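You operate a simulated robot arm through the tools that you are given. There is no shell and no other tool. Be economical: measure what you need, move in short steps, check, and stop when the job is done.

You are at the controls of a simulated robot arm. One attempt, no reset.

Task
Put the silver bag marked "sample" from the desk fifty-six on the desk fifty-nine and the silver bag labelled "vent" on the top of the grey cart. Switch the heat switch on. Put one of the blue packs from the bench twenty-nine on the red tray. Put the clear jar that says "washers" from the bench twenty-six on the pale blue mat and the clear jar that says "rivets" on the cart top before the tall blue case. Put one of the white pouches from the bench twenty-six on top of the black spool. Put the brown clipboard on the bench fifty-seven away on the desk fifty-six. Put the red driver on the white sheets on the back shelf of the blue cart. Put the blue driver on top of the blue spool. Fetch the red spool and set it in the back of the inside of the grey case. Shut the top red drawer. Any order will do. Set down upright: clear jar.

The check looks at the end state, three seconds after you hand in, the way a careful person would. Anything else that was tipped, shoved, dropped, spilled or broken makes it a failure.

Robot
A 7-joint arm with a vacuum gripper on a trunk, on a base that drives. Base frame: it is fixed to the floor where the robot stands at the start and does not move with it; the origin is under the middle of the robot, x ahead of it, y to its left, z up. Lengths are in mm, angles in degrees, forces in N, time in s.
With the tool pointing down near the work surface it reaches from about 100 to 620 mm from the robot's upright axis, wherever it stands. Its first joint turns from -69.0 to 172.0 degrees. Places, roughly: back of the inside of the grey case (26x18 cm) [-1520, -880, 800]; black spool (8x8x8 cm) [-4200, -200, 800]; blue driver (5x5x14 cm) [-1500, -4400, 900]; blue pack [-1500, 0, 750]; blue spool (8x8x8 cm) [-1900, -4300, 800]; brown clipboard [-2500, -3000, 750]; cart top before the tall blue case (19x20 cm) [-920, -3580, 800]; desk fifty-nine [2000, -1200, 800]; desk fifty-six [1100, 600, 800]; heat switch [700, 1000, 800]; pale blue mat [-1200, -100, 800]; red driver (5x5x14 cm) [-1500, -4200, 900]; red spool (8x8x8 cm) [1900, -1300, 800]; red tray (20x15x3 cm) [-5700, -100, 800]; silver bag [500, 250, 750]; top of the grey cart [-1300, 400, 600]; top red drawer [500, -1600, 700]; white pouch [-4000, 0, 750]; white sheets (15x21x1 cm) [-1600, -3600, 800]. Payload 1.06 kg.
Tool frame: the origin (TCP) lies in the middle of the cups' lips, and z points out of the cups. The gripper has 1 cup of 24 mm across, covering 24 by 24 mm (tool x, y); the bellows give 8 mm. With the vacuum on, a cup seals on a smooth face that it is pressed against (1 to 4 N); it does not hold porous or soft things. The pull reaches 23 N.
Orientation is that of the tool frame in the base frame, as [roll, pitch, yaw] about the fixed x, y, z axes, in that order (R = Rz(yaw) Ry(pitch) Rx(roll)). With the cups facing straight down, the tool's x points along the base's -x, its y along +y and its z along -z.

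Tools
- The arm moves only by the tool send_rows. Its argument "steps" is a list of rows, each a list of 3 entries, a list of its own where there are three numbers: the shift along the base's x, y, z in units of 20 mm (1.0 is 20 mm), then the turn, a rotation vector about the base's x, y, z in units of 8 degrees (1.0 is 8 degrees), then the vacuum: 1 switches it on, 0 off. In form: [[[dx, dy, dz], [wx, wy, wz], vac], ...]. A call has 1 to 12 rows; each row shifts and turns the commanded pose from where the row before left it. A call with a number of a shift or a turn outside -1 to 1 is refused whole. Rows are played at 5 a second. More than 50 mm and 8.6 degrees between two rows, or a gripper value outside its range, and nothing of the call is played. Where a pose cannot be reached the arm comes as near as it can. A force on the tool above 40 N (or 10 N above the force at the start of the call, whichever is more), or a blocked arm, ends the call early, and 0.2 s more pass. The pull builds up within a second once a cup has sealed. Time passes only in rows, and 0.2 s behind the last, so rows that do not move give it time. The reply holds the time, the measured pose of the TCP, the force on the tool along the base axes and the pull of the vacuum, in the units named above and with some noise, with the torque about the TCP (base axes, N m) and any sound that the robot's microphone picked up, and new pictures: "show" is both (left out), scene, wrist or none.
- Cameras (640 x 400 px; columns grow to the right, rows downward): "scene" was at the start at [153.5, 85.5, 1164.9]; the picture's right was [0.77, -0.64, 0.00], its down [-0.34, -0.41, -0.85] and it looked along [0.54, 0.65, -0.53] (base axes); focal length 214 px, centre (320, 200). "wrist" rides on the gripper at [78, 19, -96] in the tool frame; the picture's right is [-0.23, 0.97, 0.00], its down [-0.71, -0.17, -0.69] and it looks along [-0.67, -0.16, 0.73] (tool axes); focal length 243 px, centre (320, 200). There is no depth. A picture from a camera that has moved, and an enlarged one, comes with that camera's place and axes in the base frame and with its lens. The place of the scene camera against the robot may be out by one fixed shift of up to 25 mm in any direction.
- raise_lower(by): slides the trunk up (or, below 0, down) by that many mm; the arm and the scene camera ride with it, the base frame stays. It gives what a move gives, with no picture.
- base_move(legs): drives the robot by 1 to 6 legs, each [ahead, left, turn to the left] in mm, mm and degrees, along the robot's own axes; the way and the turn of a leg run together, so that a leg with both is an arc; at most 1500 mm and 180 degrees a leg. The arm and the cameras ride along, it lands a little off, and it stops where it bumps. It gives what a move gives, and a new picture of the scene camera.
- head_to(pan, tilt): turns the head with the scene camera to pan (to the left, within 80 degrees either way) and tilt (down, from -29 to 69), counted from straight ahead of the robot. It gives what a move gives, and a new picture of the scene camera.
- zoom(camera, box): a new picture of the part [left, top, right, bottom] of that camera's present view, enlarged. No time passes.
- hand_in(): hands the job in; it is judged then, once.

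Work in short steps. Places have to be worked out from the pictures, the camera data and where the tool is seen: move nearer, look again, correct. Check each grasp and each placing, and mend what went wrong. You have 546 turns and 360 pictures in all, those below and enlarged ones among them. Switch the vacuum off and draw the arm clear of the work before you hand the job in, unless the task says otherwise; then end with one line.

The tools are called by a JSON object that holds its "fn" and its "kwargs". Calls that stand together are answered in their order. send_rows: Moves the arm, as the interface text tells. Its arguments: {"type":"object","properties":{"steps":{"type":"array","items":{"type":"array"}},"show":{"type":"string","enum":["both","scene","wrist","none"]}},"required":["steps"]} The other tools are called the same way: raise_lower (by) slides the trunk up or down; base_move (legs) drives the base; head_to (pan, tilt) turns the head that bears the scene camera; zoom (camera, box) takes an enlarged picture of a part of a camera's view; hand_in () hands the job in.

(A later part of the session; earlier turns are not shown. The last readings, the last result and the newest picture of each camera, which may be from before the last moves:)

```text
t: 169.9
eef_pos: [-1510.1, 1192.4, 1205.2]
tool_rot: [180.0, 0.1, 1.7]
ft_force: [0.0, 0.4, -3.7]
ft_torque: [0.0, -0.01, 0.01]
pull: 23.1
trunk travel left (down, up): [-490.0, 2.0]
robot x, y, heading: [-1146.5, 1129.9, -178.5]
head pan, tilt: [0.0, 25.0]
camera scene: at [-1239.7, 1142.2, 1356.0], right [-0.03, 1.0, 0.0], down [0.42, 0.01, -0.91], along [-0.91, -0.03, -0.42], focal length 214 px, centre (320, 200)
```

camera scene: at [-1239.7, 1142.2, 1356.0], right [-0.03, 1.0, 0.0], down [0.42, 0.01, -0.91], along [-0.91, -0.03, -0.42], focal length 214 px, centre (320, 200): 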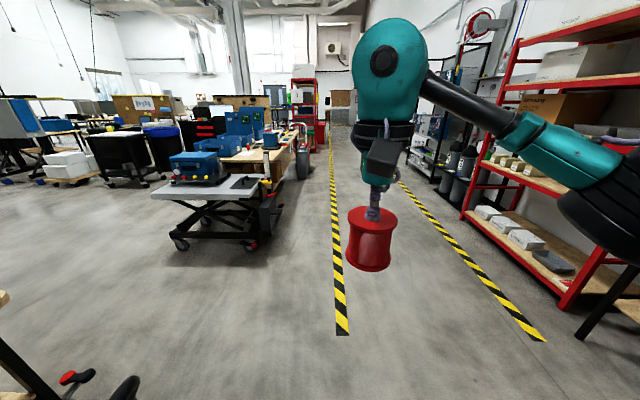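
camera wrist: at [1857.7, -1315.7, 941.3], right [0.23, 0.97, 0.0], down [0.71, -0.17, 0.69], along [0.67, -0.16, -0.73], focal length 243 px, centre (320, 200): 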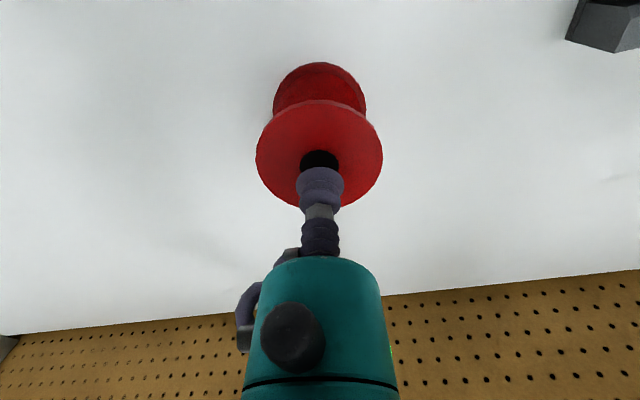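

The far side of the bench has a free aisle. I'll go round there and face the case.

{"fn": "base_move", "kwargs": {"legs": [[1080, 0, 0], [0, 0, 178.5], [0, -1300, 0]]}}

{"fn": "head_to", "kwargs": {"pan": -35, "tilt": 35}}

```text
t: 193.9
eef_pos: [-1861.3, -297.6, 1204.8]
tool_rot: [179.9, 0.1, 179.4]
ft_force: [-0.5, 0.4, -2.3]
ft_torque: [0.01, -0.03, 0.0]
pull: 22.9
trunk travel left (down, up): [-490.0, 2.0]
robot x, y, heading: [-2224.9, -218.7, -0.6]
head pan, tilt: [0.0, 25.0]
camera scene: at [-2127.7, -203.1, 1356.0], right [-0.01, -1.0, 0.0], down [-0.42, 0.01, -0.91], along [0.91, -0.01, -0.42], focal length 214 px, centre (320, 200)
```

scene: 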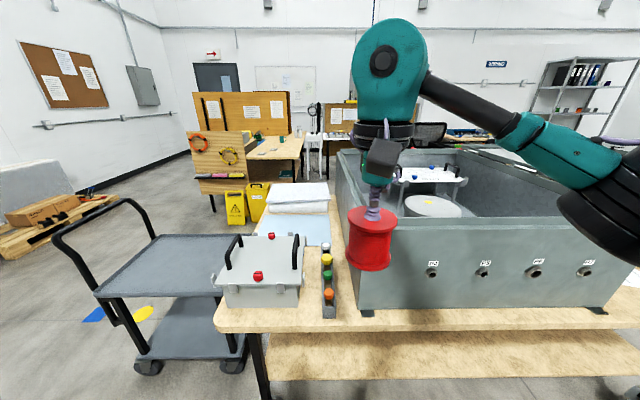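

```text
t: 194.9
eef_pos: [-1862.3, -297.8, 1203.8]
tool_rot: [179.9, 0.1, 179.3]
ft_force: [-0.4, -0.2, -4.0]
ft_torque: [0.0, -0.01, 0.01]
pull: 22.7
trunk travel left (down, up): [-490.0, 2.0]
robot x, y, heading: [-2226.8, -220.3, -0.6]
head pan, tilt: [-35.0, 35.0]
camera scene: at [-2148.2, -253.2, 1340.3], right [-0.58, -0.81, 0.0], down [-0.47, 0.33, -0.82], along [0.67, -0.48, -0.57], focal length 214 px, centre (320, 200)
```

scene: 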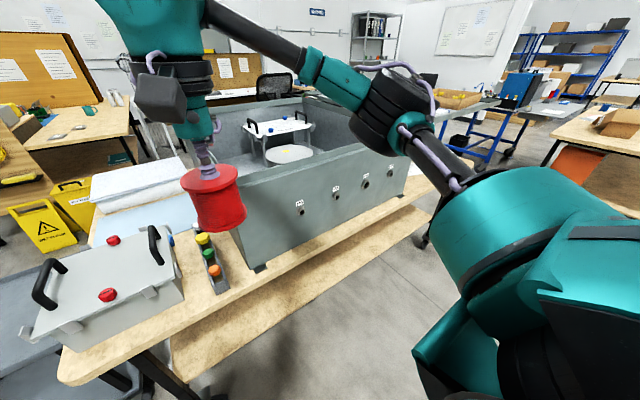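

This face of the case (x≈−1660) is the back, and the target zone lies just inside it. Move opposite it and look in.

{"fn": "base_move", "kwargs": {"legs": [[0, -620, 0], [190, 0, 0]]}}

{"fn": "head_to", "kwargs": {"pan": 0, "tilt": 55}}

```text
t: 202.0
eef_pos: [-1674.1, -918.7, 1205.0]
tool_rot: [179.9, 0.1, 179.5]
ft_force: [-0.7, -0.2, -3.5]
ft_torque: [-0.04, 0.0, -0.01]
pull: 23.3
trunk travel left (down, up): [-490.0, 2.0]
robot x, y, heading: [-2039.6, -837.6, -0.6]
head pan, tilt: [-35.0, 35.0]
camera scene: at [-1961.0, -875.0, 1340.2], right [-0.58, -0.81, 0.0], down [-0.47, 0.33, -0.82], along [0.67, -0.48, -0.57], focal length 214 px, centre (320, 200)
```

scene: 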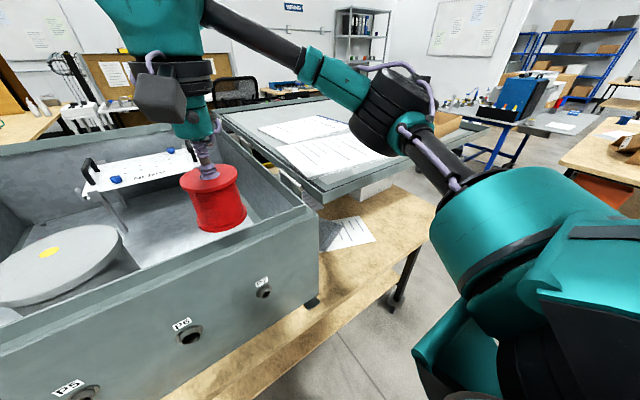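

```text
t: 203.0
eef_pos: [-1674.2, -918.1, 1204.6]
tool_rot: [-180.0, 0.1, 179.5]
ft_force: [0.5, 0.0, -2.5]
ft_torque: [0.03, 0.01, 0.0]
pull: 23.2
trunk travel left (down, up): [-490.0, 2.0]
robot x, y, heading: [-2036.1, -838.5, -0.5]
head pan, tilt: [0.0, 55.0]
camera scene: at [-1961.4, -824.6, 1312.1], right [-0.01, -1.0, 0.0], down [-0.82, 0.01, -0.57], along [0.57, -0.01, -0.82], focal length 214 px, centre (320, 200)
```

scene: 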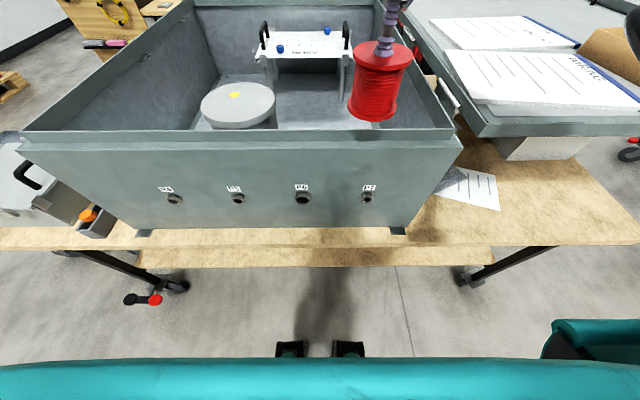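

I'll carry the spool over the rim to (−1500,−885), rotating the gripper a bit so the camera boom clears the wall.

{"fn": "send_rows", "kwargs": {"steps": [[[1, 0, 0], [0, 0, 1], 1], [[1, 0, 0], [0, 0, 1], 1], [[1, 0, 0], [0, 0, 1], 1], [[1, 0, 0], [0, 0, 1], 1], [[1, 0, 0], [0, 0, 1], 1], [[1, 0.5, 0], [0, 0, 0], 1], [[1, 0.5, 0], [0, 0, 0], 1], [[1, 0.5, 0], [0, 0, 0], 1], [[0.7, 0.2, 0], [0, 0, 0], 1]]}}

```text
t: 205.0
eef_pos: [-1590.8, -891.3, 1190.7]
tool_rot: [-179.8, 0.1, -140.9]
ft_force: [0.4, -0.4, -3.6]
ft_torque: [-0.03, 0.02, 0.03]
pull: 22.9
out of reach, approached as far as the arm can: row 5, 6, 7, 8, 9
trunk travel left (down, up): [-490.0, 2.0]
robot x, y, heading: [-2039.2, -839.1, -0.3]
head pan, tilt: [0.0, 55.0]
camera scene: at [-1961.3, -824.4, 1312.0], right [-0.01, -1.0, 0.0], down [-0.82, 0.01, -0.57], along [0.57, -0.01, -0.82], focal length 214 px, centre (320, 200)
camera wrist: at [-1663.7, -925.4, 1287.0], right [-0.43, 0.9, 0.0], down [0.66, 0.31, 0.69], along [0.62, 0.3, -0.73], focal length 243 px, centre (320, 200)
```

scene: 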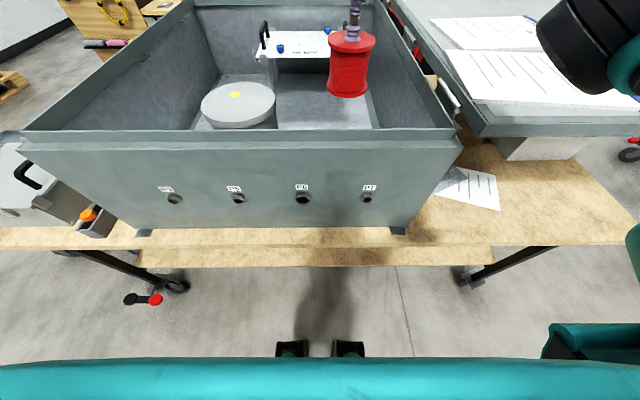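
wrist: 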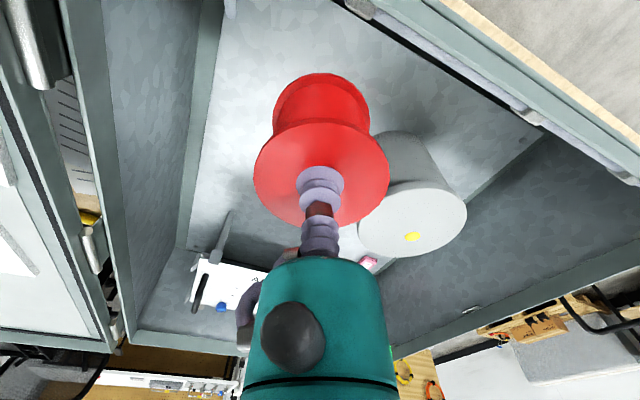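

The arm is at its height-limited reach; drive 70 mm nearer instead.

{"fn": "base_move", "kwargs": {"legs": [[70, 0, 0]]}}

{"fn": "send_rows", "kwargs": {"steps": [[[0, 0, 0], [0, 0, 0], 1]]}}

```text
t: 206.0
eef_pos: [-1520.6, -891.2, 1190.3]
tool_rot: [-179.9, 0.1, -140.8]
ft_force: [0.6, -0.3, -3.9]
ft_torque: [0.01, 0.04, 0.03]
pull: 23.0
trunk travel left (down, up): [-490.0, 2.0]
robot x, y, heading: [-1965.3, -844.3, -0.6]
head pan, tilt: [0.0, 55.0]
camera scene: at [-1890.9, -825.1, 1312.0], right [-0.01, -1.0, 0.0], down [-0.82, 0.01, -0.57], along [0.57, -0.01, -0.82], focal length 214 px, centre (320, 200)
```

scene: 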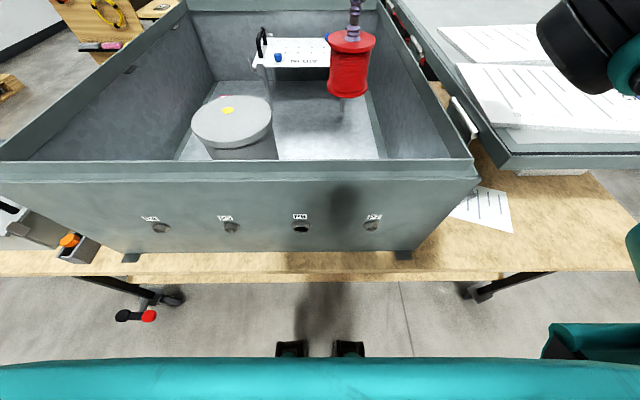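

```text
t: 206.4
eef_pos: [-1521.9, -891.3, 1190.9]
tool_rot: [-180.0, 0.3, -140.8]
ft_force: [0.3, -0.1, -3.2]
ft_torque: [0.01, 0.0, 0.02]
pull: 23.0
trunk travel left (down, up): [-490.0, 2.0]
robot x, y, heading: [-1972.3, -841.9, -0.8]
head pan, tilt: [0.0, 55.0]
camera scene: at [-1891.8, -825.1, 1312.0], right [-0.01, -1.0, 0.0], down [-0.82, 0.01, -0.57], along [0.57, -0.01, -0.82], focal length 214 px, centre (320, 200)
camera wrist: at [-1594.1, -926.1, 1286.9], right [-0.43, 0.9, 0.0], down [0.66, 0.31, 0.69], along [0.62, 0.3, -0.73], focal length 243 px, centre (320, 200)
```

scene: 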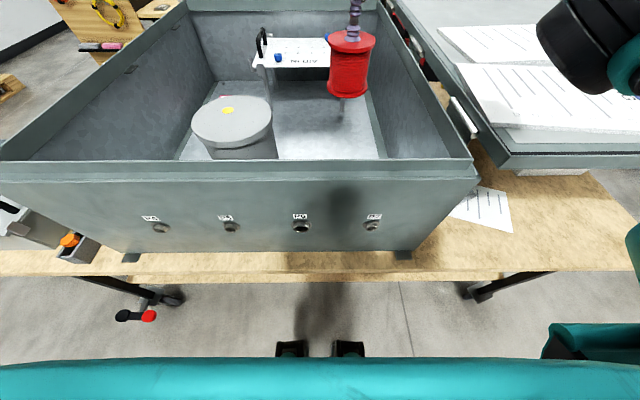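
wrist: 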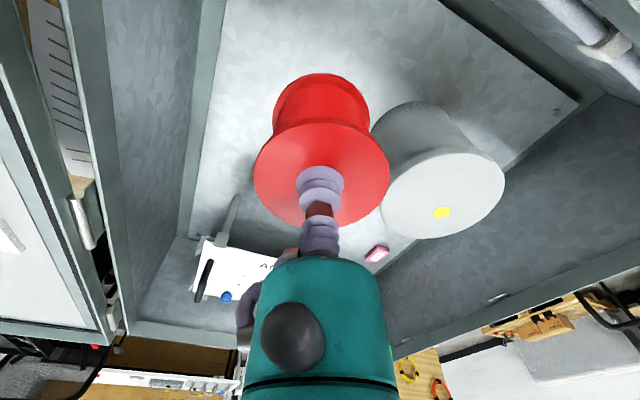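

Spool hangs at (−1521,−891), right over the target zone. Descend in steps, checking position.

{"fn": "send_rows", "kwargs": {"steps": [[[0, 0, -1], [0, 0, 0], 1], [[0, 0, -1], [0, 0, 0], 1]], "show": "none"}}

{"fn": "send_rows", "kwargs": {"steps": [[[0, 0, -1], [0, 0, 0], 1], [[0, 0, -1], [0, 0, 0], 1], [[0, 0, -1], [0, 0, 0], 1], [[0, 0, -1], [0, 0, 0], 1]]}}

```text
t: 207.0
eef_pos: [-1521.6, -891.9, 1150.1]
tool_rot: [-179.9, 0.2, -140.8]
ft_force: [-0.6, 0.1, -2.8]
ft_torque: [0.01, 0.0, -0.02]
pull: 22.8
trunk travel left (down, up): [-490.0, 2.0]
robot x, y, heading: [-1968.0, -843.9, -0.3]
head pan, tilt: [0.0, 55.0]
```

```text
t: 208.0
eef_pos: [-1521.4, -893.6, 1069.9]
tool_rot: [-179.9, 0.3, -140.9]
ft_force: [-0.3, 0.5, -4.0]
ft_torque: [-0.06, -0.01, 0.0]
pull: 22.9
trunk travel left (down, up): [-490.0, 2.0]
robot x, y, heading: [-1968.3, -841.8, -0.5]
head pan, tilt: [0.0, 55.0]
camera scene: at [-1891.8, -825.1, 1312.0], right [-0.01, -1.0, 0.0], down [-0.82, 0.01, -0.57], along [0.57, -0.01, -0.82], focal length 214 px, centre (320, 200)
camera wrist: at [-1594.9, -926.0, 1166.5], right [-0.43, 0.9, 0.0], down [0.65, 0.31, 0.69], along [0.62, 0.3, -0.73], focal length 243 px, centre (320, 200)
```

scene: 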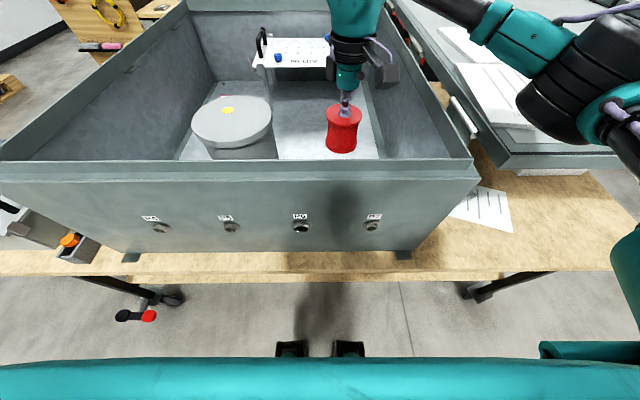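
wrist: 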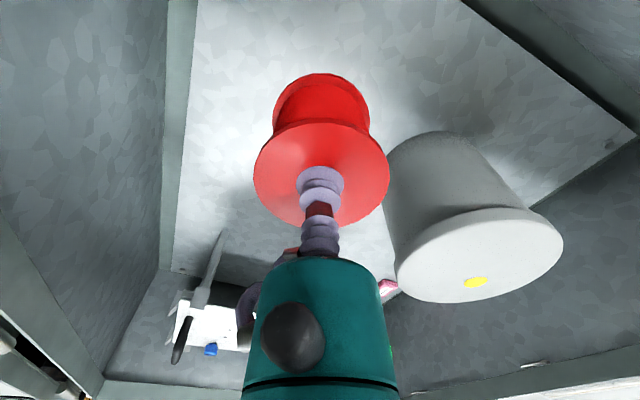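

The inner floor plate appears to be at z≈800–840. Descend 60 mm more and check the arm's clearance over rim and lid.

{"fn": "send_rows", "kwargs": {"steps": [[[0, 0, -1], [0, 0, 0], 1], [[0, 0, -1], [0, 0, 0], 1], [[0, 0, -1], [0, 0, 0], 1]]}}

{"fn": "head_to", "kwargs": {"pan": -45, "tilt": 45}}

```text
t: 208.8
eef_pos: [-1522.3, -891.4, 1010.4]
tool_rot: [-179.9, 0.2, -140.9]
ft_force: [-0.1, -0.6, -3.1]
ft_torque: [-0.01, 0.0, -0.03]
pull: 23.1
trunk travel left (down, up): [-490.0, 2.0]
robot x, y, heading: [-1970.3, -843.6, -0.6]
head pan, tilt: [0.0, 55.0]
camera scene: at [-1891.8, -825.1, 1312.0], right [-0.01, -1.0, 0.0], down [-0.82, 0.01, -0.57], along [0.57, -0.01, -0.82], focal length 214 px, centre (320, 200)
camera wrist: at [-1594.8, -926.0, 1106.7], right [-0.43, 0.9, 0.0], down [0.65, 0.31, 0.69], along [0.62, 0.3, -0.73], focal length 243 px, centre (320, 200)
```

scene: 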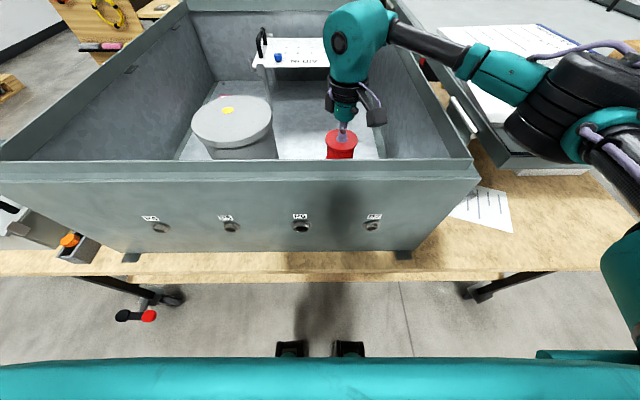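
wrist: 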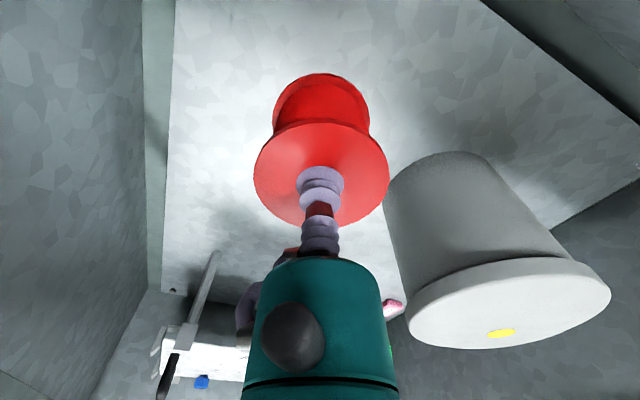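

```text
t: 210.0
eef_pos: [-1522.3, -892.5, 1010.5]
tool_rot: [-179.9, 0.2, -140.9]
ft_force: [-0.2, -0.5, -2.9]
ft_torque: [0.01, 0.0, 0.02]
pull: 23.0
trunk travel left (down, up): [-490.0, 2.0]
robot x, y, heading: [-1965.4, -842.8, -0.6]
head pan, tilt: [-45.0, 45.0]
camera scene: at [-1907.0, -882.4, 1325.4], right [-0.71, -0.7, 0.0], down [-0.5, 0.5, -0.71], along [0.5, -0.5, -0.71], focal length 214 px, centre (320, 200)
```

scene: 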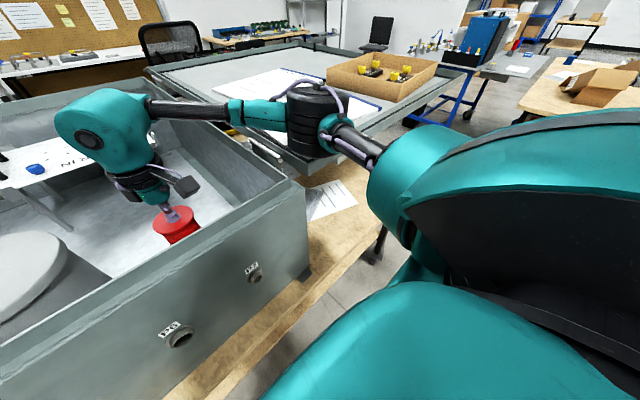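

I'll step down 40 mm and compare how the elbow moves in this view, to know the forearm's clearance.

{"fn": "send_rows", "kwargs": {"steps": [[[0, 0, -1], [0, 0, 0], 1], [[0, 0, -1], [0, 0, 0], 1]]}}

{"fn": "zoom", "kwargs": {"camera": "scene", "box": [160, 60, 400, 220]}}

```text
t: 210.6
eef_pos: [-1518.7, -890.7, 975.2]
tool_rot: [-179.6, 0.4, -140.9]
ft_force: [0.0, 0.0, -3.2]
ft_torque: [0.02, 0.02, 0.0]
pull: 22.4
trunk travel left (down, up): [-490.0, 2.0]
robot x, y, heading: [-1968.6, -840.2, -0.3]
head pan, tilt: [-45.0, 45.0]
camera scene: at [-1906.7, -882.4, 1326.1], right [-0.71, -0.7, 0.0], down [-0.5, 0.5, -0.71], along [0.49, -0.5, -0.71], focal length 214 px, centre (320, 200)
camera wrist: at [-1592.3, -926.1, 1070.5], right [-0.43, 0.9, 0.0], down [0.65, 0.31, 0.69], along [0.63, 0.3, -0.72], focal length 243 px, centre (320, 200)
```

scene: 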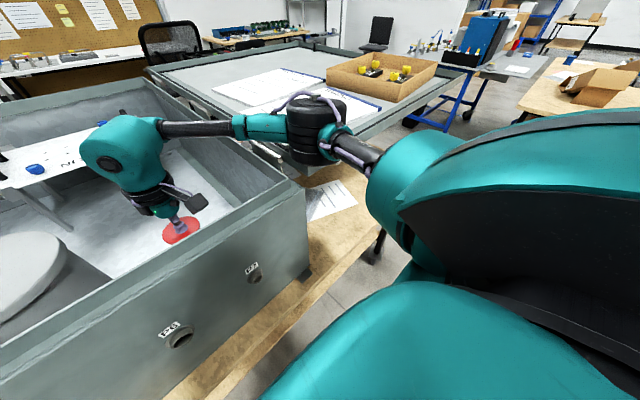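
wrist: 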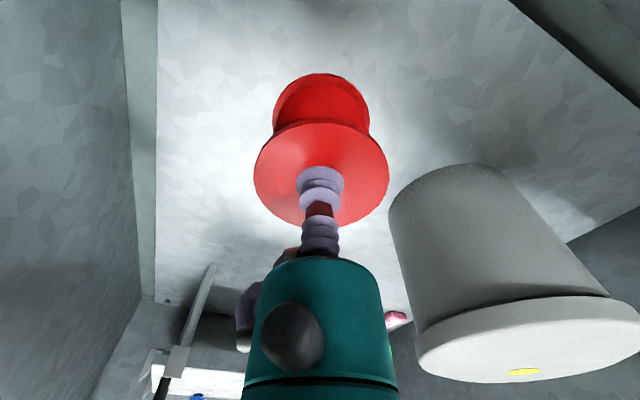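

```text
2.50 times, centred on (280, 140) of scene
camera zoom: at [-1906.7, -882.4, 1326.1], right [-0.71, -0.7, 0.0], down [-0.5, 0.5, -0.71], along [0.49, -0.5, -0.71], focal length 536 px, centre (420, 350)
```

zoom: 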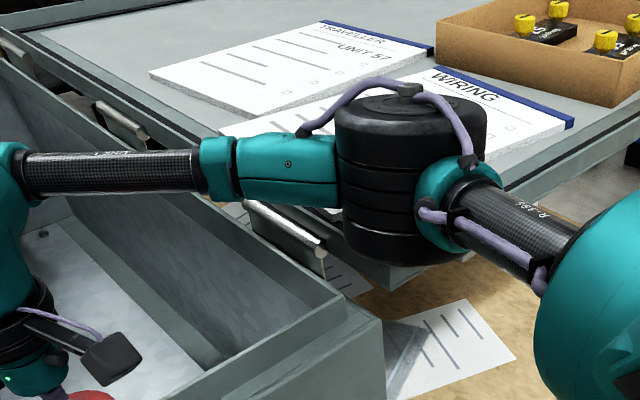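

Pose deviates (z 975 vs 970, slight tilt): the elbow seems to be touching the lid. I lift straight back up at once.

{"fn": "send_rows", "kwargs": {"steps": [[[0, 0, 1], [0, 0, 0], 1], [[0, 0, 1], [0, 0, 0], 1], [[0, 0, 1], [0, 0, 0], 1], [[0, 0, 1], [0, 0, 0], 1], [[0, 0, 1], [0, 0, 0], 1], [[0, 0, 1], [0, 0, 0], 1], [[0, 0, 1], [0, 0, 0], 1], [[0, 0, 1], [0, 0, 0], 1], [[0, 0, 1], [0, 0, 0], 1], [[0, 0, 0.7], [0, 0, 0], 1]], "show": "scene"}}

```text
t: 212.8
eef_pos: [-1521.2, -891.7, 1166.4]
tool_rot: [180.0, 0.2, -140.9]
ft_force: [1.0, 0.0, -2.7]
ft_torque: [-0.01, 0.02, 0.02]
pull: 22.9
trunk travel left (down, up): [-490.0, 2.0]
robot x, y, heading: [-1970.1, -841.1, -0.5]
head pan, tilt: [-45.0, 45.0]
camera scene: at [-1907.1, -882.4, 1325.5], right [-0.71, -0.7, 0.0], down [-0.5, 0.5, -0.71], along [0.5, -0.5, -0.71], focal length 214 px, centre (320, 200)
```

scene: 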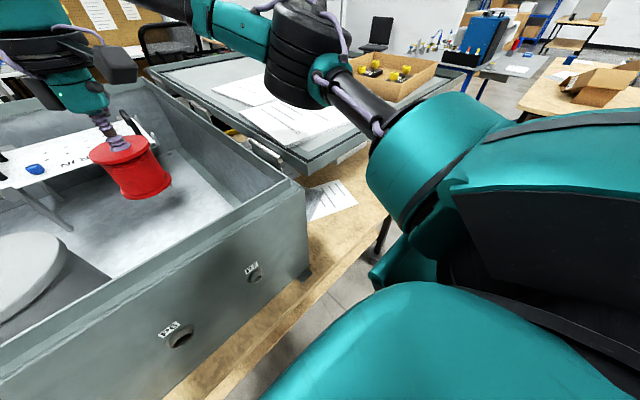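

No harm done. I'll shift the base 200 mm left so the elbow comes outside the near wall rather than over the lid.

{"fn": "send_rows", "kwargs": {"steps": [[[0, 0, 1], [0, 0, 0], 1]], "show": "none"}}

{"fn": "base_move", "kwargs": {"legs": [[-15, 210, 0]]}}

{"fn": "send_rows", "kwargs": {"steps": [[[0, -1, 0], [0, 0, 0], 1], [[0, -1, 0], [0, 0, 0], 1], [[0, -1, 0], [0, 0, 0], 1], [[0, -1, 0], [0, 0, 0], 1], [[0, -1, -1], [0, 0, 0], 1], [[0, -1, -1], [0, 0, 0], 1], [[0.4, -1, -1], [0, 0, 0], 1], [[0.4, -1, -1], [0, 0, 0], 1], [[0.4, -1, -1], [0, 0, 0], 1], [[0.4, -0.5, 0], [0, 0, 0], 1]]}}

```text
t: 213.2
eef_pos: [-1522.0, -892.1, 1184.5]
tool_rot: [-179.8, 0.2, -140.8]
ft_force: [-1.0, 0.3, -2.2]
ft_torque: [-0.02, -0.03, 0.01]
pull: 23.4
trunk travel left (down, up): [-490.0, 2.0]
robot x, y, heading: [-1967.6, -837.4, -0.3]
head pan, tilt: [-45.0, 45.0]
```

```text
t: 215.6
eef_pos: [-1535.5, -681.0, 1184.7]
tool_rot: [-180.0, 0.3, -140.9]
ft_force: [-1.0, 0.0, -3.3]
ft_torque: [0.01, 0.02, -0.02]
pull: 22.8
trunk travel left (down, up): [-490.0, 2.0]
robot x, y, heading: [-1980.4, -629.0, -0.3]
head pan, tilt: [-45.0, 45.0]
camera scene: at [-1920.1, -671.2, 1325.5], right [-0.71, -0.7, 0.0], down [-0.5, 0.5, -0.71], along [0.5, -0.5, -0.71], focal length 214 px, centre (320, 200)
```

scene: 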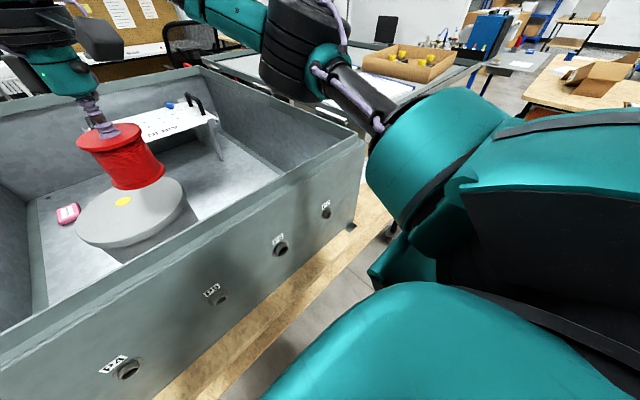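

```text
t: 217.8
eef_pos: [-1554.5, -750.5, 1167.3]
tool_rot: [-179.9, 0.3, -141.2]
ft_force: [0.2, 0.1, -3.5]
ft_torque: [-0.02, -0.02, -0.02]
pull: 23.1
out of reach, approached as far as the arm can: row 1, 2, 3, 4, 5, 6, 7, 8, 9, 10
trunk travel left (down, up): [-490.0, 2.0]
robot x, y, heading: [-1977.3, -630.1, -0.4]
head pan, tilt: [-45.0, 45.0]
camera scene: at [-1920.1, -671.5, 1325.5], right [-0.71, -0.7, 0.0], down [-0.5, 0.5, -0.71], along [0.5, -0.5, -0.71], focal length 214 px, centre (320, 200)
camera wrist: at [-1627.6, -783.9, 1264.2], right [-0.43, 0.9, 0.0], down [0.66, 0.31, 0.69], along [0.62, 0.29, -0.73], focal length 243 px, centre (320, 200)
```

scene: 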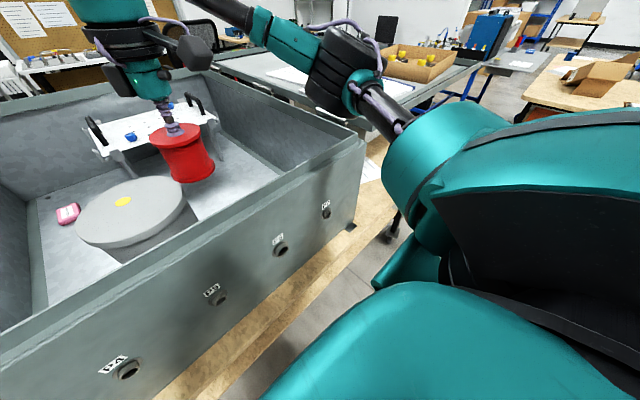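
wrist: 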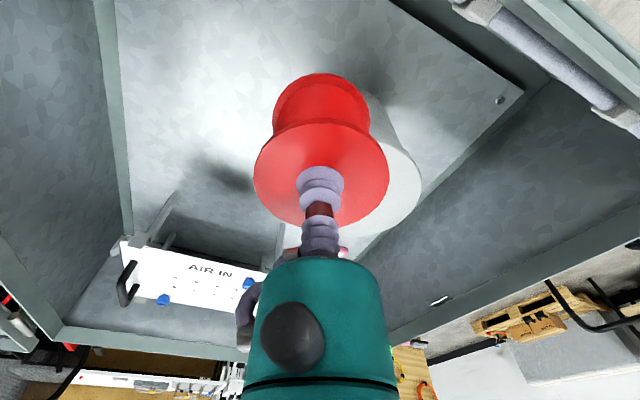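

Reach is limited at this height; drive nearer (60 ahead, 80 right) instead.

{"fn": "base_move", "kwargs": {"legs": [[65, -85, 0]]}}

{"fn": "send_rows", "kwargs": {"steps": [[[0, 0, 0], [0, 0, 0], 1]]}}

```text
t: 219.2
eef_pos: [-1491.3, -835.6, 1167.4]
tool_rot: [-179.9, 0.3, -141.1]
ft_force: [-0.4, -0.2, -3.6]
ft_torque: [-0.02, 0.0, -0.01]
pull: 22.4
trunk travel left (down, up): [-490.0, 2.0]
robot x, y, heading: [-1917.6, -715.9, -0.7]
head pan, tilt: [-45.0, 45.0]
camera scene: at [-1856.3, -756.6, 1325.4], right [-0.71, -0.7, 0.0], down [-0.5, 0.51, -0.71], along [0.49, -0.5, -0.71], focal length 214 px, centre (320, 200)
```

scene: 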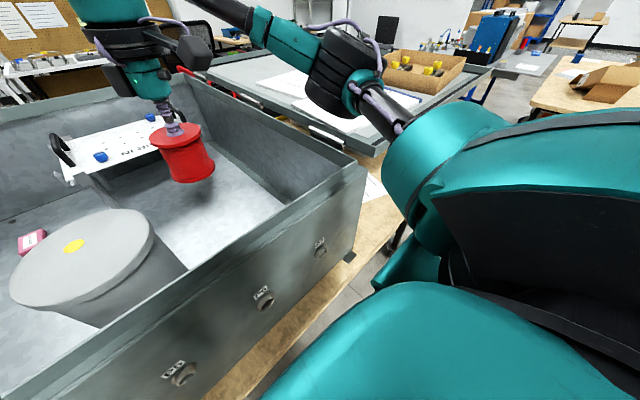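

```text
t: 219.6
eef_pos: [-1492.2, -835.4, 1168.4]
tool_rot: [-179.9, 0.2, -141.2]
ft_force: [-1.3, 0.4, -3.0]
ft_torque: [0.02, 0.01, -0.02]
pull: 23.0
trunk travel left (down, up): [-490.0, 2.0]
robot x, y, heading: [-1915.3, -714.9, -0.4]
head pan, tilt: [-45.0, 45.0]
camera scene: at [-1856.6, -756.2, 1325.5], right [-0.71, -0.7, 0.0], down [-0.5, 0.5, -0.71], along [0.5, -0.5, -0.71], focal length 214 px, centre (320, 200)
camera wrist: at [-1564.1, -868.6, 1264.1], right [-0.43, 0.9, 0.0], down [0.66, 0.31, 0.69], along [0.62, 0.29, -0.73], focal length 243 px, centre (320, 200)
```

scene: 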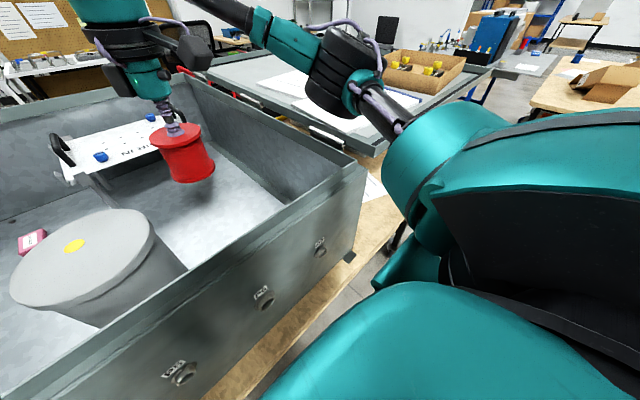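
wrist: 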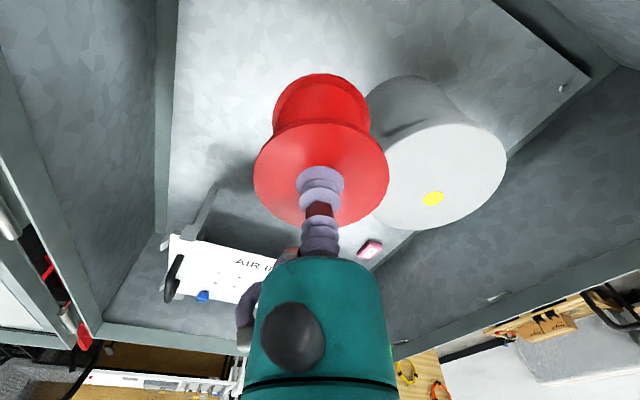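

{"fn": "send_rows", "kwargs": {"steps": [[[0, 0, -1], [0, 0, 0], 1], [[0, -0.5, -1], [0, 0, 0], 1], [[0, -0.5, -1], [0, 0, 0], 1], [[0, -0.5, -1], [0, 0, 0], 1], [[0, -0.7, -1], [0, 0, 0], 1], [[0, 0, -1], [0, 0, 0], 1], [[0, 0, -1], [0, 0, 0], 1], [[0, 0, -1], [0, 0, 0], 1]]}}

```text
t: 221.4
eef_pos: [-1491.6, -844.4, 1068.3]
tool_rot: [-179.6, 0.1, -141.1]
ft_force: [-0.3, -0.9, -3.4]
ft_torque: [0.01, 0.0, -0.01]
pull: 22.9
out of reach, approached as far as the arm can: row 3, 4, 5
trunk travel left (down, up): [-490.0, 2.0]
robot x, y, heading: [-1919.5, -712.9, -0.5]
head pan, tilt: [-45.0, 45.0]
camera scene: at [-1856.5, -756.2, 1325.4], right [-0.71, -0.7, 0.0], down [-0.5, 0.5, -0.71], along [0.5, -0.5, -0.71], focal length 214 px, centre (320, 200)
camera wrist: at [-1565.3, -878.3, 1163.7], right [-0.43, 0.9, 0.0], down [0.66, 0.31, 0.69], along [0.62, 0.29, -0.73], focal length 243 px, centre (320, 200)
```

scene: 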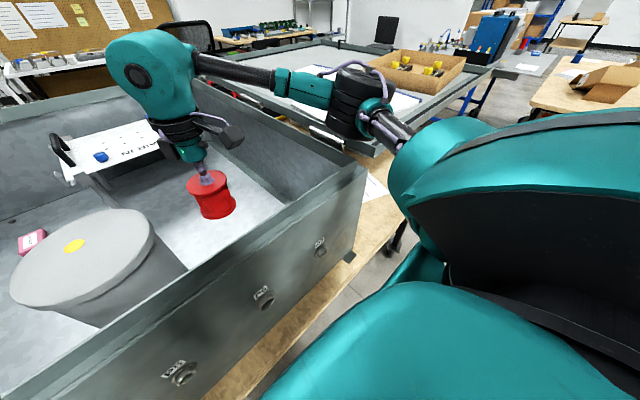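
wrist: 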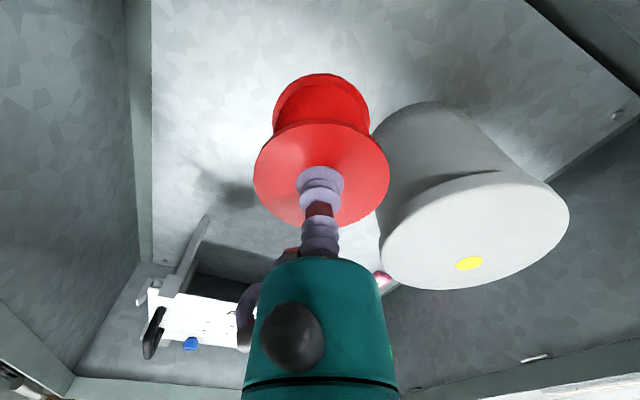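

{"fn": "send_rows", "kwargs": {"steps": [[[-0.4, -0.7, -1], [0, 0, 0], 1], [[-0.4, -0.7, -1], [0, 0, 0], 1], [[0, 0, -1], [0, 0, 0], 1]]}}

```text
t: 222.2
eef_pos: [-1508.2, -871.9, 1006.9]
tool_rot: [-179.9, 0.3, -141.1]
ft_force: [-0.6, -0.5, -4.3]
ft_torque: [0.02, 0.01, -0.01]
pull: 23.2
trunk travel left (down, up): [-490.0, 2.0]
robot x, y, heading: [-1917.9, -714.6, -0.5]
head pan, tilt: [-45.0, 45.0]
camera scene: at [-1856.4, -756.1, 1325.4], right [-0.71, -0.7, 0.0], down [-0.5, 0.5, -0.71], along [0.5, -0.5, -0.71], focal length 214 px, centre (320, 200)
camera wrist: at [-1580.7, -905.9, 1103.7], right [-0.43, 0.9, 0.0], down [0.65, 0.31, 0.69], along [0.62, 0.29, -0.72], focal length 243 px, centre (320, 200)
```

scene: 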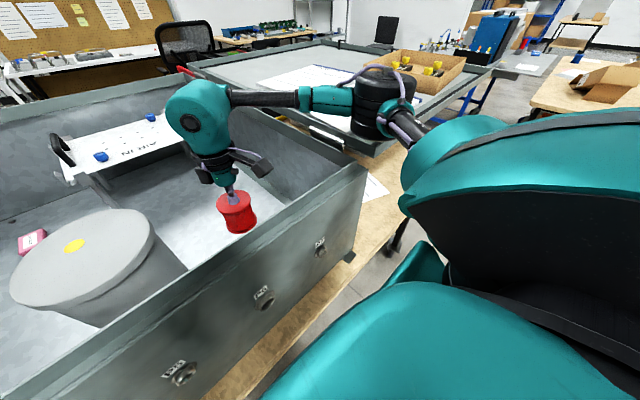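
wrist: 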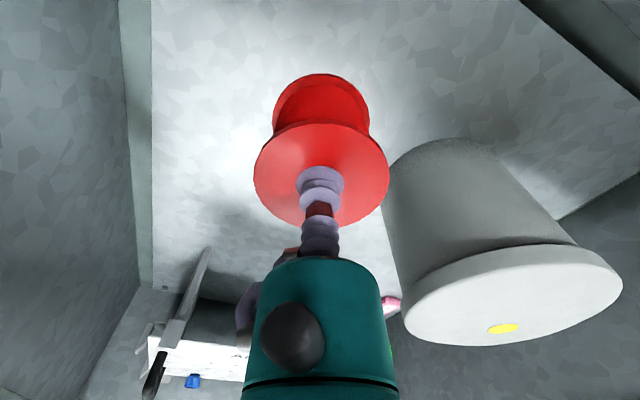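

Elbow is still near the lid corner. With the spool kept inside the opening I'll shuffle: base left/forward, then arm right, to turn the forearm square to the near wall.

{"fn": "send_rows", "kwargs": {"steps": [[[0, -0.5, 1], [0, 0, 0], 1], [[-0.5, -0.5, 0], [0, 0, 0], 1]], "show": "none"}}

{"fn": "base_move", "kwargs": {"legs": [[20, 80, 0]]}}

{"fn": "send_rows", "kwargs": {"steps": [[[0, -1, 0], [0, 0, 0], 1], [[0, -1, 0], [0, 0, 0], 1], [[0, -1, 0], [0, 0, 0], 1], [[-0.5, -1, 0], [0, 0, 0], 1]], "show": "scene"}}

```text
t: 222.8
eef_pos: [-1517.8, -882.4, 1007.9]
tool_rot: [-179.9, 0.3, -141.1]
ft_force: [0.3, 0.2, -2.4]
ft_torque: [0.02, -0.02, 0.02]
pull: 22.8
out of reach, approached as far as the arm can: row 1
trunk travel left (down, up): [-490.0, 2.0]
robot x, y, heading: [-1918.8, -717.9, -0.5]
head pan, tilt: [-45.0, 45.0]
```

```text
t: 224.2
eef_pos: [-1497.0, -801.3, 1008.1]
tool_rot: [-179.8, 0.3, -141.2]
ft_force: [0.2, 0.1, -3.4]
ft_torque: [0.0, 0.01, 0.05]
pull: 22.5
trunk travel left (down, up): [-490.0, 2.0]
robot x, y, heading: [-1894.5, -632.4, -0.2]
head pan, tilt: [-45.0, 45.0]
camera scene: at [-1835.8, -675.2, 1325.5], right [-0.71, -0.7, 0.0], down [-0.5, 0.5, -0.71], along [0.5, -0.5, -0.71], focal length 214 px, centre (320, 200)
```

scene: 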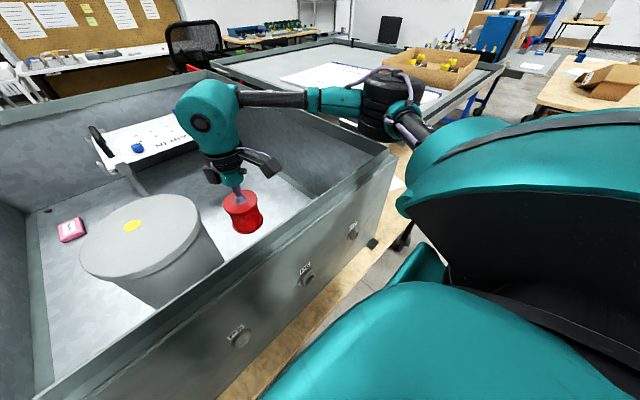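

```text
t: 225.2
eef_pos: [-1501.7, -812.0, 1008.0]
tool_rot: [-179.8, 0.2, -141.2]
ft_force: [-0.1, -0.1, -3.3]
ft_torque: [-0.05, 0.0, 0.01]
pull: 23.1
out of reach, approached as far as the arm can: row 1, 2, 3, 4
trunk travel left (down, up): [-490.0, 2.0]
robot x, y, heading: [-1896.4, -632.9, -0.7]
head pan, tilt: [-45.0, 45.0]
camera scene: at [-1835.9, -675.7, 1325.5], right [-0.71, -0.7, 0.0], down [-0.5, 0.5, -0.71], along [0.5, -0.5, -0.71], focal length 214 px, centre (320, 200)
```

scene: 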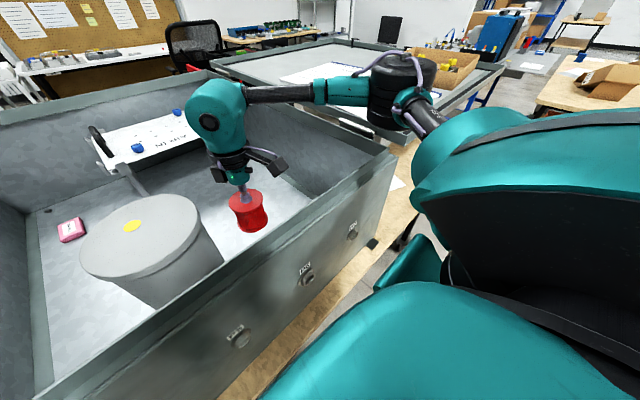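

Joint 1's limit is what blocks. I'll lift the spool out, back off, turn the base 40° right, and re-enter with the arm straight ahead of the robot.

{"fn": "send_rows", "kwargs": {"steps": [[[0, 0, 1], [0, 0, 0], 1], [[0, 0, 1], [0, 0, 0], 1], [[0, 0, 1], [0, 0, 0], 1], [[0, 0, 1], [0, 0, 0], 1], [[0, 0, 1], [0, 0, 0], 1], [[0, 0, 1], [0, 0, 0], 1], [[0, 0, 1], [0, 0, 0], 1], [[0, 0, 1], [0, 0, 0], 1], [[0, 0, 1], [0, 0, 0], 1]], "show": "none"}}

```text
t: 227.2
eef_pos: [-1507.9, -808.0, 1186.3]
tool_rot: [-179.8, 0.3, -141.2]
ft_force: [0.1, 0.0, -3.0]
ft_torque: [-0.02, 0.01, -0.02]
pull: 22.6
out of reach, approached as far as the arm can: row 9
trunk travel left (down, up): [-490.0, 2.0]
robot x, y, heading: [-1895.5, -633.6, -0.8]
head pan, tilt: [-45.0, 45.0]
```

{"fn": "base_move", "kwargs": {"legs": [[-250, 0, 0], [0, 0, -40]]}}

{"fn": "send_rows", "kwargs": {"steps": [[[1, 0.7, 0], [0, 0, 0], 1], [[1, 0.7, 0], [0, 0, 0], 1], [[1, 0.7, 0], [0, 0, 0], 1], [[1, 0.7, 0], [0, 0, 0], 1], [[1, 0.7, 0], [0, 0, 0], 1], [[1, 0.7, 0], [0, 0, 0], 1], [[1, 0.7, 0], [0, 0, 0], 1]], "show": "scene"}}

```text
t: 230.9
eef_pos: [-1959.0, -1015.4, 1187.1]
tool_rot: [-179.8, 0.3, 179.0]
ft_force: [0.6, -0.3, -2.4]
ft_torque: [0.04, -0.02, -0.01]
pull: 22.9
trunk travel left (down, up): [-490.0, 2.0]
robot x, y, heading: [-2147.5, -633.7, -40.4]
head pan, tilt: [-45.0, 45.0]
camera scene: at [-2137.9, -698.4, 1325.5], right [-1.0, -0.08, 0.0], down [-0.06, 0.7, -0.71], along [0.06, -0.7, -0.71], focal length 214 px, centre (320, 200)
```

scene: 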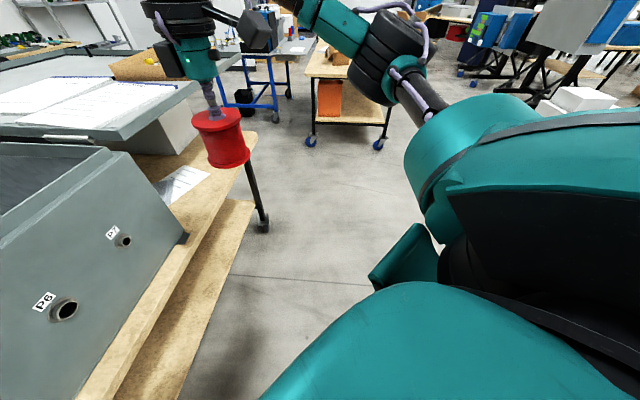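

```text
t: 232.5
eef_pos: [-1819.2, -916.4, 1186.3]
tool_rot: [-179.8, 0.3, 178.9]
ft_force: [-0.3, 0.7, -3.3]
ft_torque: [-0.02, 0.01, 0.01]
pull: 22.7
trunk travel left (down, up): [-490.0, 2.0]
robot x, y, heading: [-2145.6, -630.9, -40.2]
head pan, tilt: [-45.0, 45.0]
camera scene: at [-2137.4, -698.0, 1325.5], right [-1.0, -0.08, 0.0], down [-0.06, 0.7, -0.71], along [0.06, -0.7, -0.71], focal length 214 px, centre (320, 200)
```

scene: 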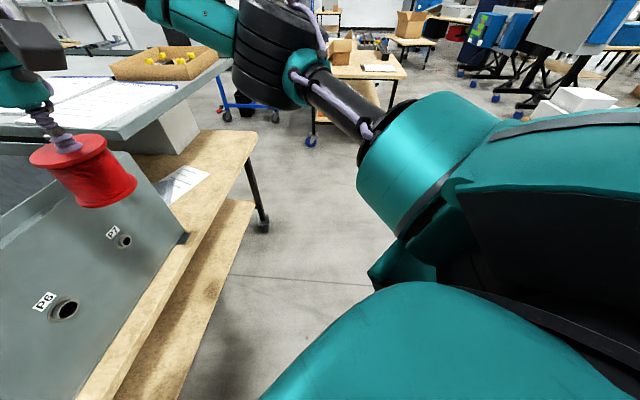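

{"fn": "send_rows", "kwargs": {"steps": [[[0, 0, 0], [0, 0, 1], 1], [[0, 0, 0], [0, 0, 1], 1], [[0, 0, 0], [0, 0, 1], 1], [[0, 0, 0], [0, 0, 1], 1], [[0, 0, 0], [0, 0, 1], 1], [[0, 0, 0], [0, 0, 1], 1]], "show": "none"}}

{"fn": "base_move", "kwargs": {"legs": [[105, 116, 0], [105, 116, 0]]}}

{"fn": "head_to", "kwargs": {"pan": -15, "tilt": 45}}

```text
t: 233.9
eef_pos: [-1872.8, -863.0, 1170.8]
tool_rot: [-179.5, 0.5, -157.8]
ft_force: [-0.1, 0.4, -2.8]
ft_torque: [-0.02, 0.0, 0.03]
pull: 22.3
out of reach, approached as far as the arm can: row 1, 2, 3, 4, 5, 6
trunk travel left (down, up): [-490.0, 2.0]
robot x, y, heading: [-2144.5, -629.6, -40.4]
head pan, tilt: [-45.0, 45.0]
```

```text
t: 236.8
eef_pos: [-1563.7, -820.9, 1170.7]
tool_rot: [-179.7, 0.4, -157.8]
ft_force: [0.7, -0.2, -2.6]
ft_torque: [-0.02, 0.0, -0.01]
pull: 23.3
trunk travel left (down, up): [-490.0, 2.0]
robot x, y, heading: [-1833.8, -585.2, -40.2]
head pan, tilt: [-45.0, 45.0]
camera scene: at [-1827.9, -656.6, 1325.5], right [-1.0, -0.08, 0.0], down [-0.06, 0.7, -0.71], along [0.06, -0.7, -0.71], focal length 214 px, centre (320, 200)
```

scene: 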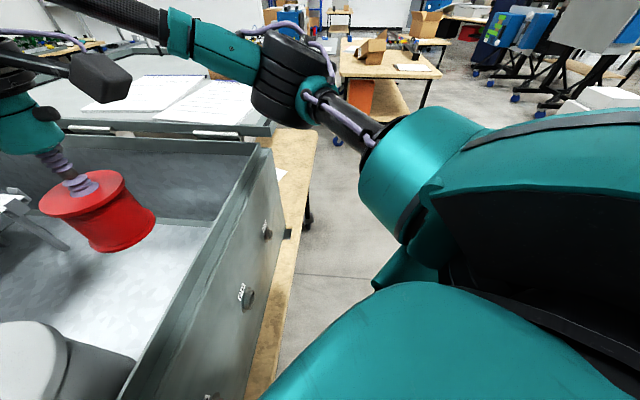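

```text
t: 237.8
eef_pos: [-1563.7, -822.2, 1171.5]
tool_rot: [-179.8, 0.4, -157.7]
ft_force: [0.8, 0.5, -2.9]
ft_torque: [0.03, 0.02, 0.02]
pull: 23.3
trunk travel left (down, up): [-490.0, 2.0]
robot x, y, heading: [-1840.1, -592.6, -40.1]
head pan, tilt: [-15.0, 45.0]
camera scene: at [-1788.9, -642.5, 1325.5], right [-0.82, -0.57, 0.0], down [-0.4, 0.58, -0.71], along [0.4, -0.58, -0.71], focal length 214 px, centre (320, 200)
```

scene: 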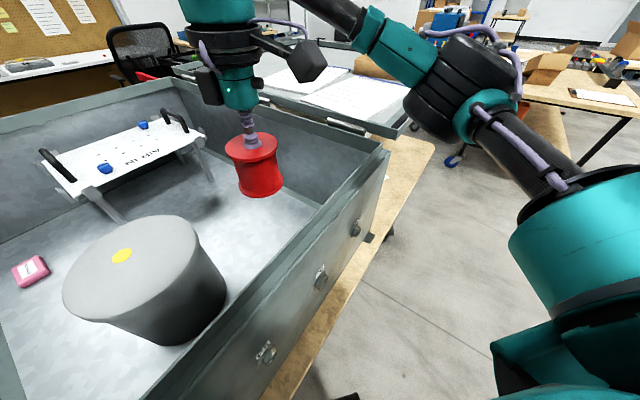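

Now the elbow is outside the near wall, clear of the lid. Lower a bit and move toward (−1508,−872).

{"fn": "send_rows", "kwargs": {"steps": [[[0.5, 0, -1], [0, 0, 0], 1], [[0.5, -0.3, -1], [0, 0, 0], 1], [[0.5, -0.5, -1], [0, 0, 0], 1], [[0.5, -0.7, -1], [0, 0, 0], 1], [[0.5, -0.7, -1], [0, 0, 0], 1]], "show": "none"}}

{"fn": "send_rows", "kwargs": {"steps": [[[0, 0, -1], [0, 0, 0], 1], [[0, 0, -1], [0, 0, 0], 1], [[0, 0, -1], [0, 0, 0], 1]]}}

```text
t: 239.0
eef_pos: [-1562.5, -823.3, 1162.4]
tool_rot: [-179.6, 0.4, -158.0]
ft_force: [0.8, 0.0, -3.1]
ft_torque: [0.01, 0.02, -0.01]
pull: 23.0
out of reach, approached as far as the arm can: row 1, 2, 3, 4, 5
trunk travel left (down, up): [-490.0, 2.0]
robot x, y, heading: [-1833.4, -587.6, -40.5]
head pan, tilt: [-15.0, 45.0]
```

```text
t: 239.8
eef_pos: [-1563.2, -822.7, 1099.9]
tool_rot: [-179.7, 0.4, -157.7]
ft_force: [-0.4, 0.8, -2.8]
ft_torque: [0.01, 0.0, 0.04]
pull: 23.0
trunk travel left (down, up): [-490.0, 2.0]
robot x, y, heading: [-1842.7, -593.3, -40.4]
head pan, tilt: [-15.0, 45.0]
camera scene: at [-1788.8, -642.5, 1325.4], right [-0.82, -0.57, 0.0], down [-0.4, 0.58, -0.71], along [0.4, -0.58, -0.71], focal length 214 px, centre (320, 200)
camera wrist: at [-1643.2, -834.0, 1196.4], right [-0.15, 0.99, 0.0], down [0.71, 0.11, 0.69], along [0.68, 0.1, -0.72], focal length 243 px, centre (320, 200)
```

scene: 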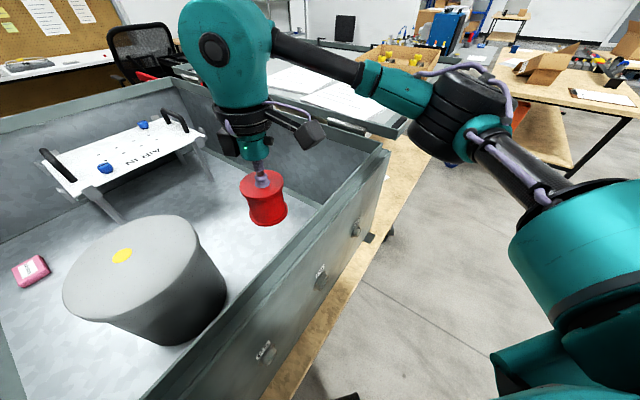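
wrist: 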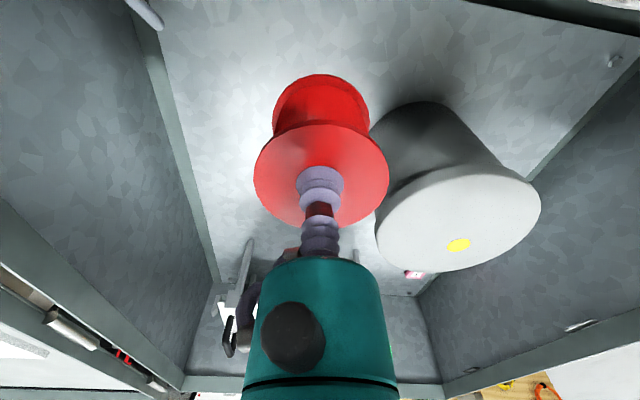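

The boom would meet the wall if lowered here; now lower, I try moving inward (+x, −y).

{"fn": "send_rows", "kwargs": {"steps": [[[1, -0.5, 0], [0, 0, 0], 1], [[1, -0.5, 0], [0, 0, 0], 1], [[0.8, -0.7, 0], [0, 0, 0], 1]], "show": "none"}}

{"fn": "send_rows", "kwargs": {"steps": [[[0, 0, 0], [0, 0, 1], 1], [[0, 0, 0], [0, 0, 1], 1]], "show": "scene"}}

```text
t: 240.6
eef_pos: [-1557.1, -821.6, 1100.7]
tool_rot: [-179.6, 0.4, -157.9]
ft_force: [0.0, 0.4, -2.5]
ft_torque: [0.03, 0.0, 0.01]
pull: 23.1
out of reach, approached as far as the arm can: row 1, 2, 3
trunk travel left (down, up): [-490.0, 2.0]
robot x, y, heading: [-1842.1, -590.8, -40.3]
head pan, tilt: [-15.0, 45.0]
```

```text
t: 241.2
eef_pos: [-1558.3, -822.9, 1101.6]
tool_rot: [-179.5, 0.3, -157.7]
ft_force: [0.4, 0.7, -2.3]
ft_torque: [-0.01, -0.03, -0.03]
pull: 23.2
out of reach, approached as far as the arm can: row 1, 2
trunk travel left (down, up): [-490.0, 2.0]
robot x, y, heading: [-1838.6, -590.5, -40.3]
head pan, tilt: [-15.0, 45.0]
camera scene: at [-1788.8, -642.4, 1325.5], right [-0.82, -0.57, 0.0], down [-0.4, 0.58, -0.71], along [0.4, -0.58, -0.71], focal length 214 px, centre (320, 200)
```

scene: 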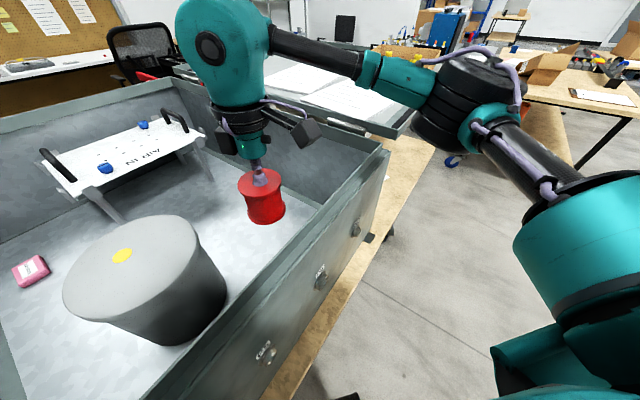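

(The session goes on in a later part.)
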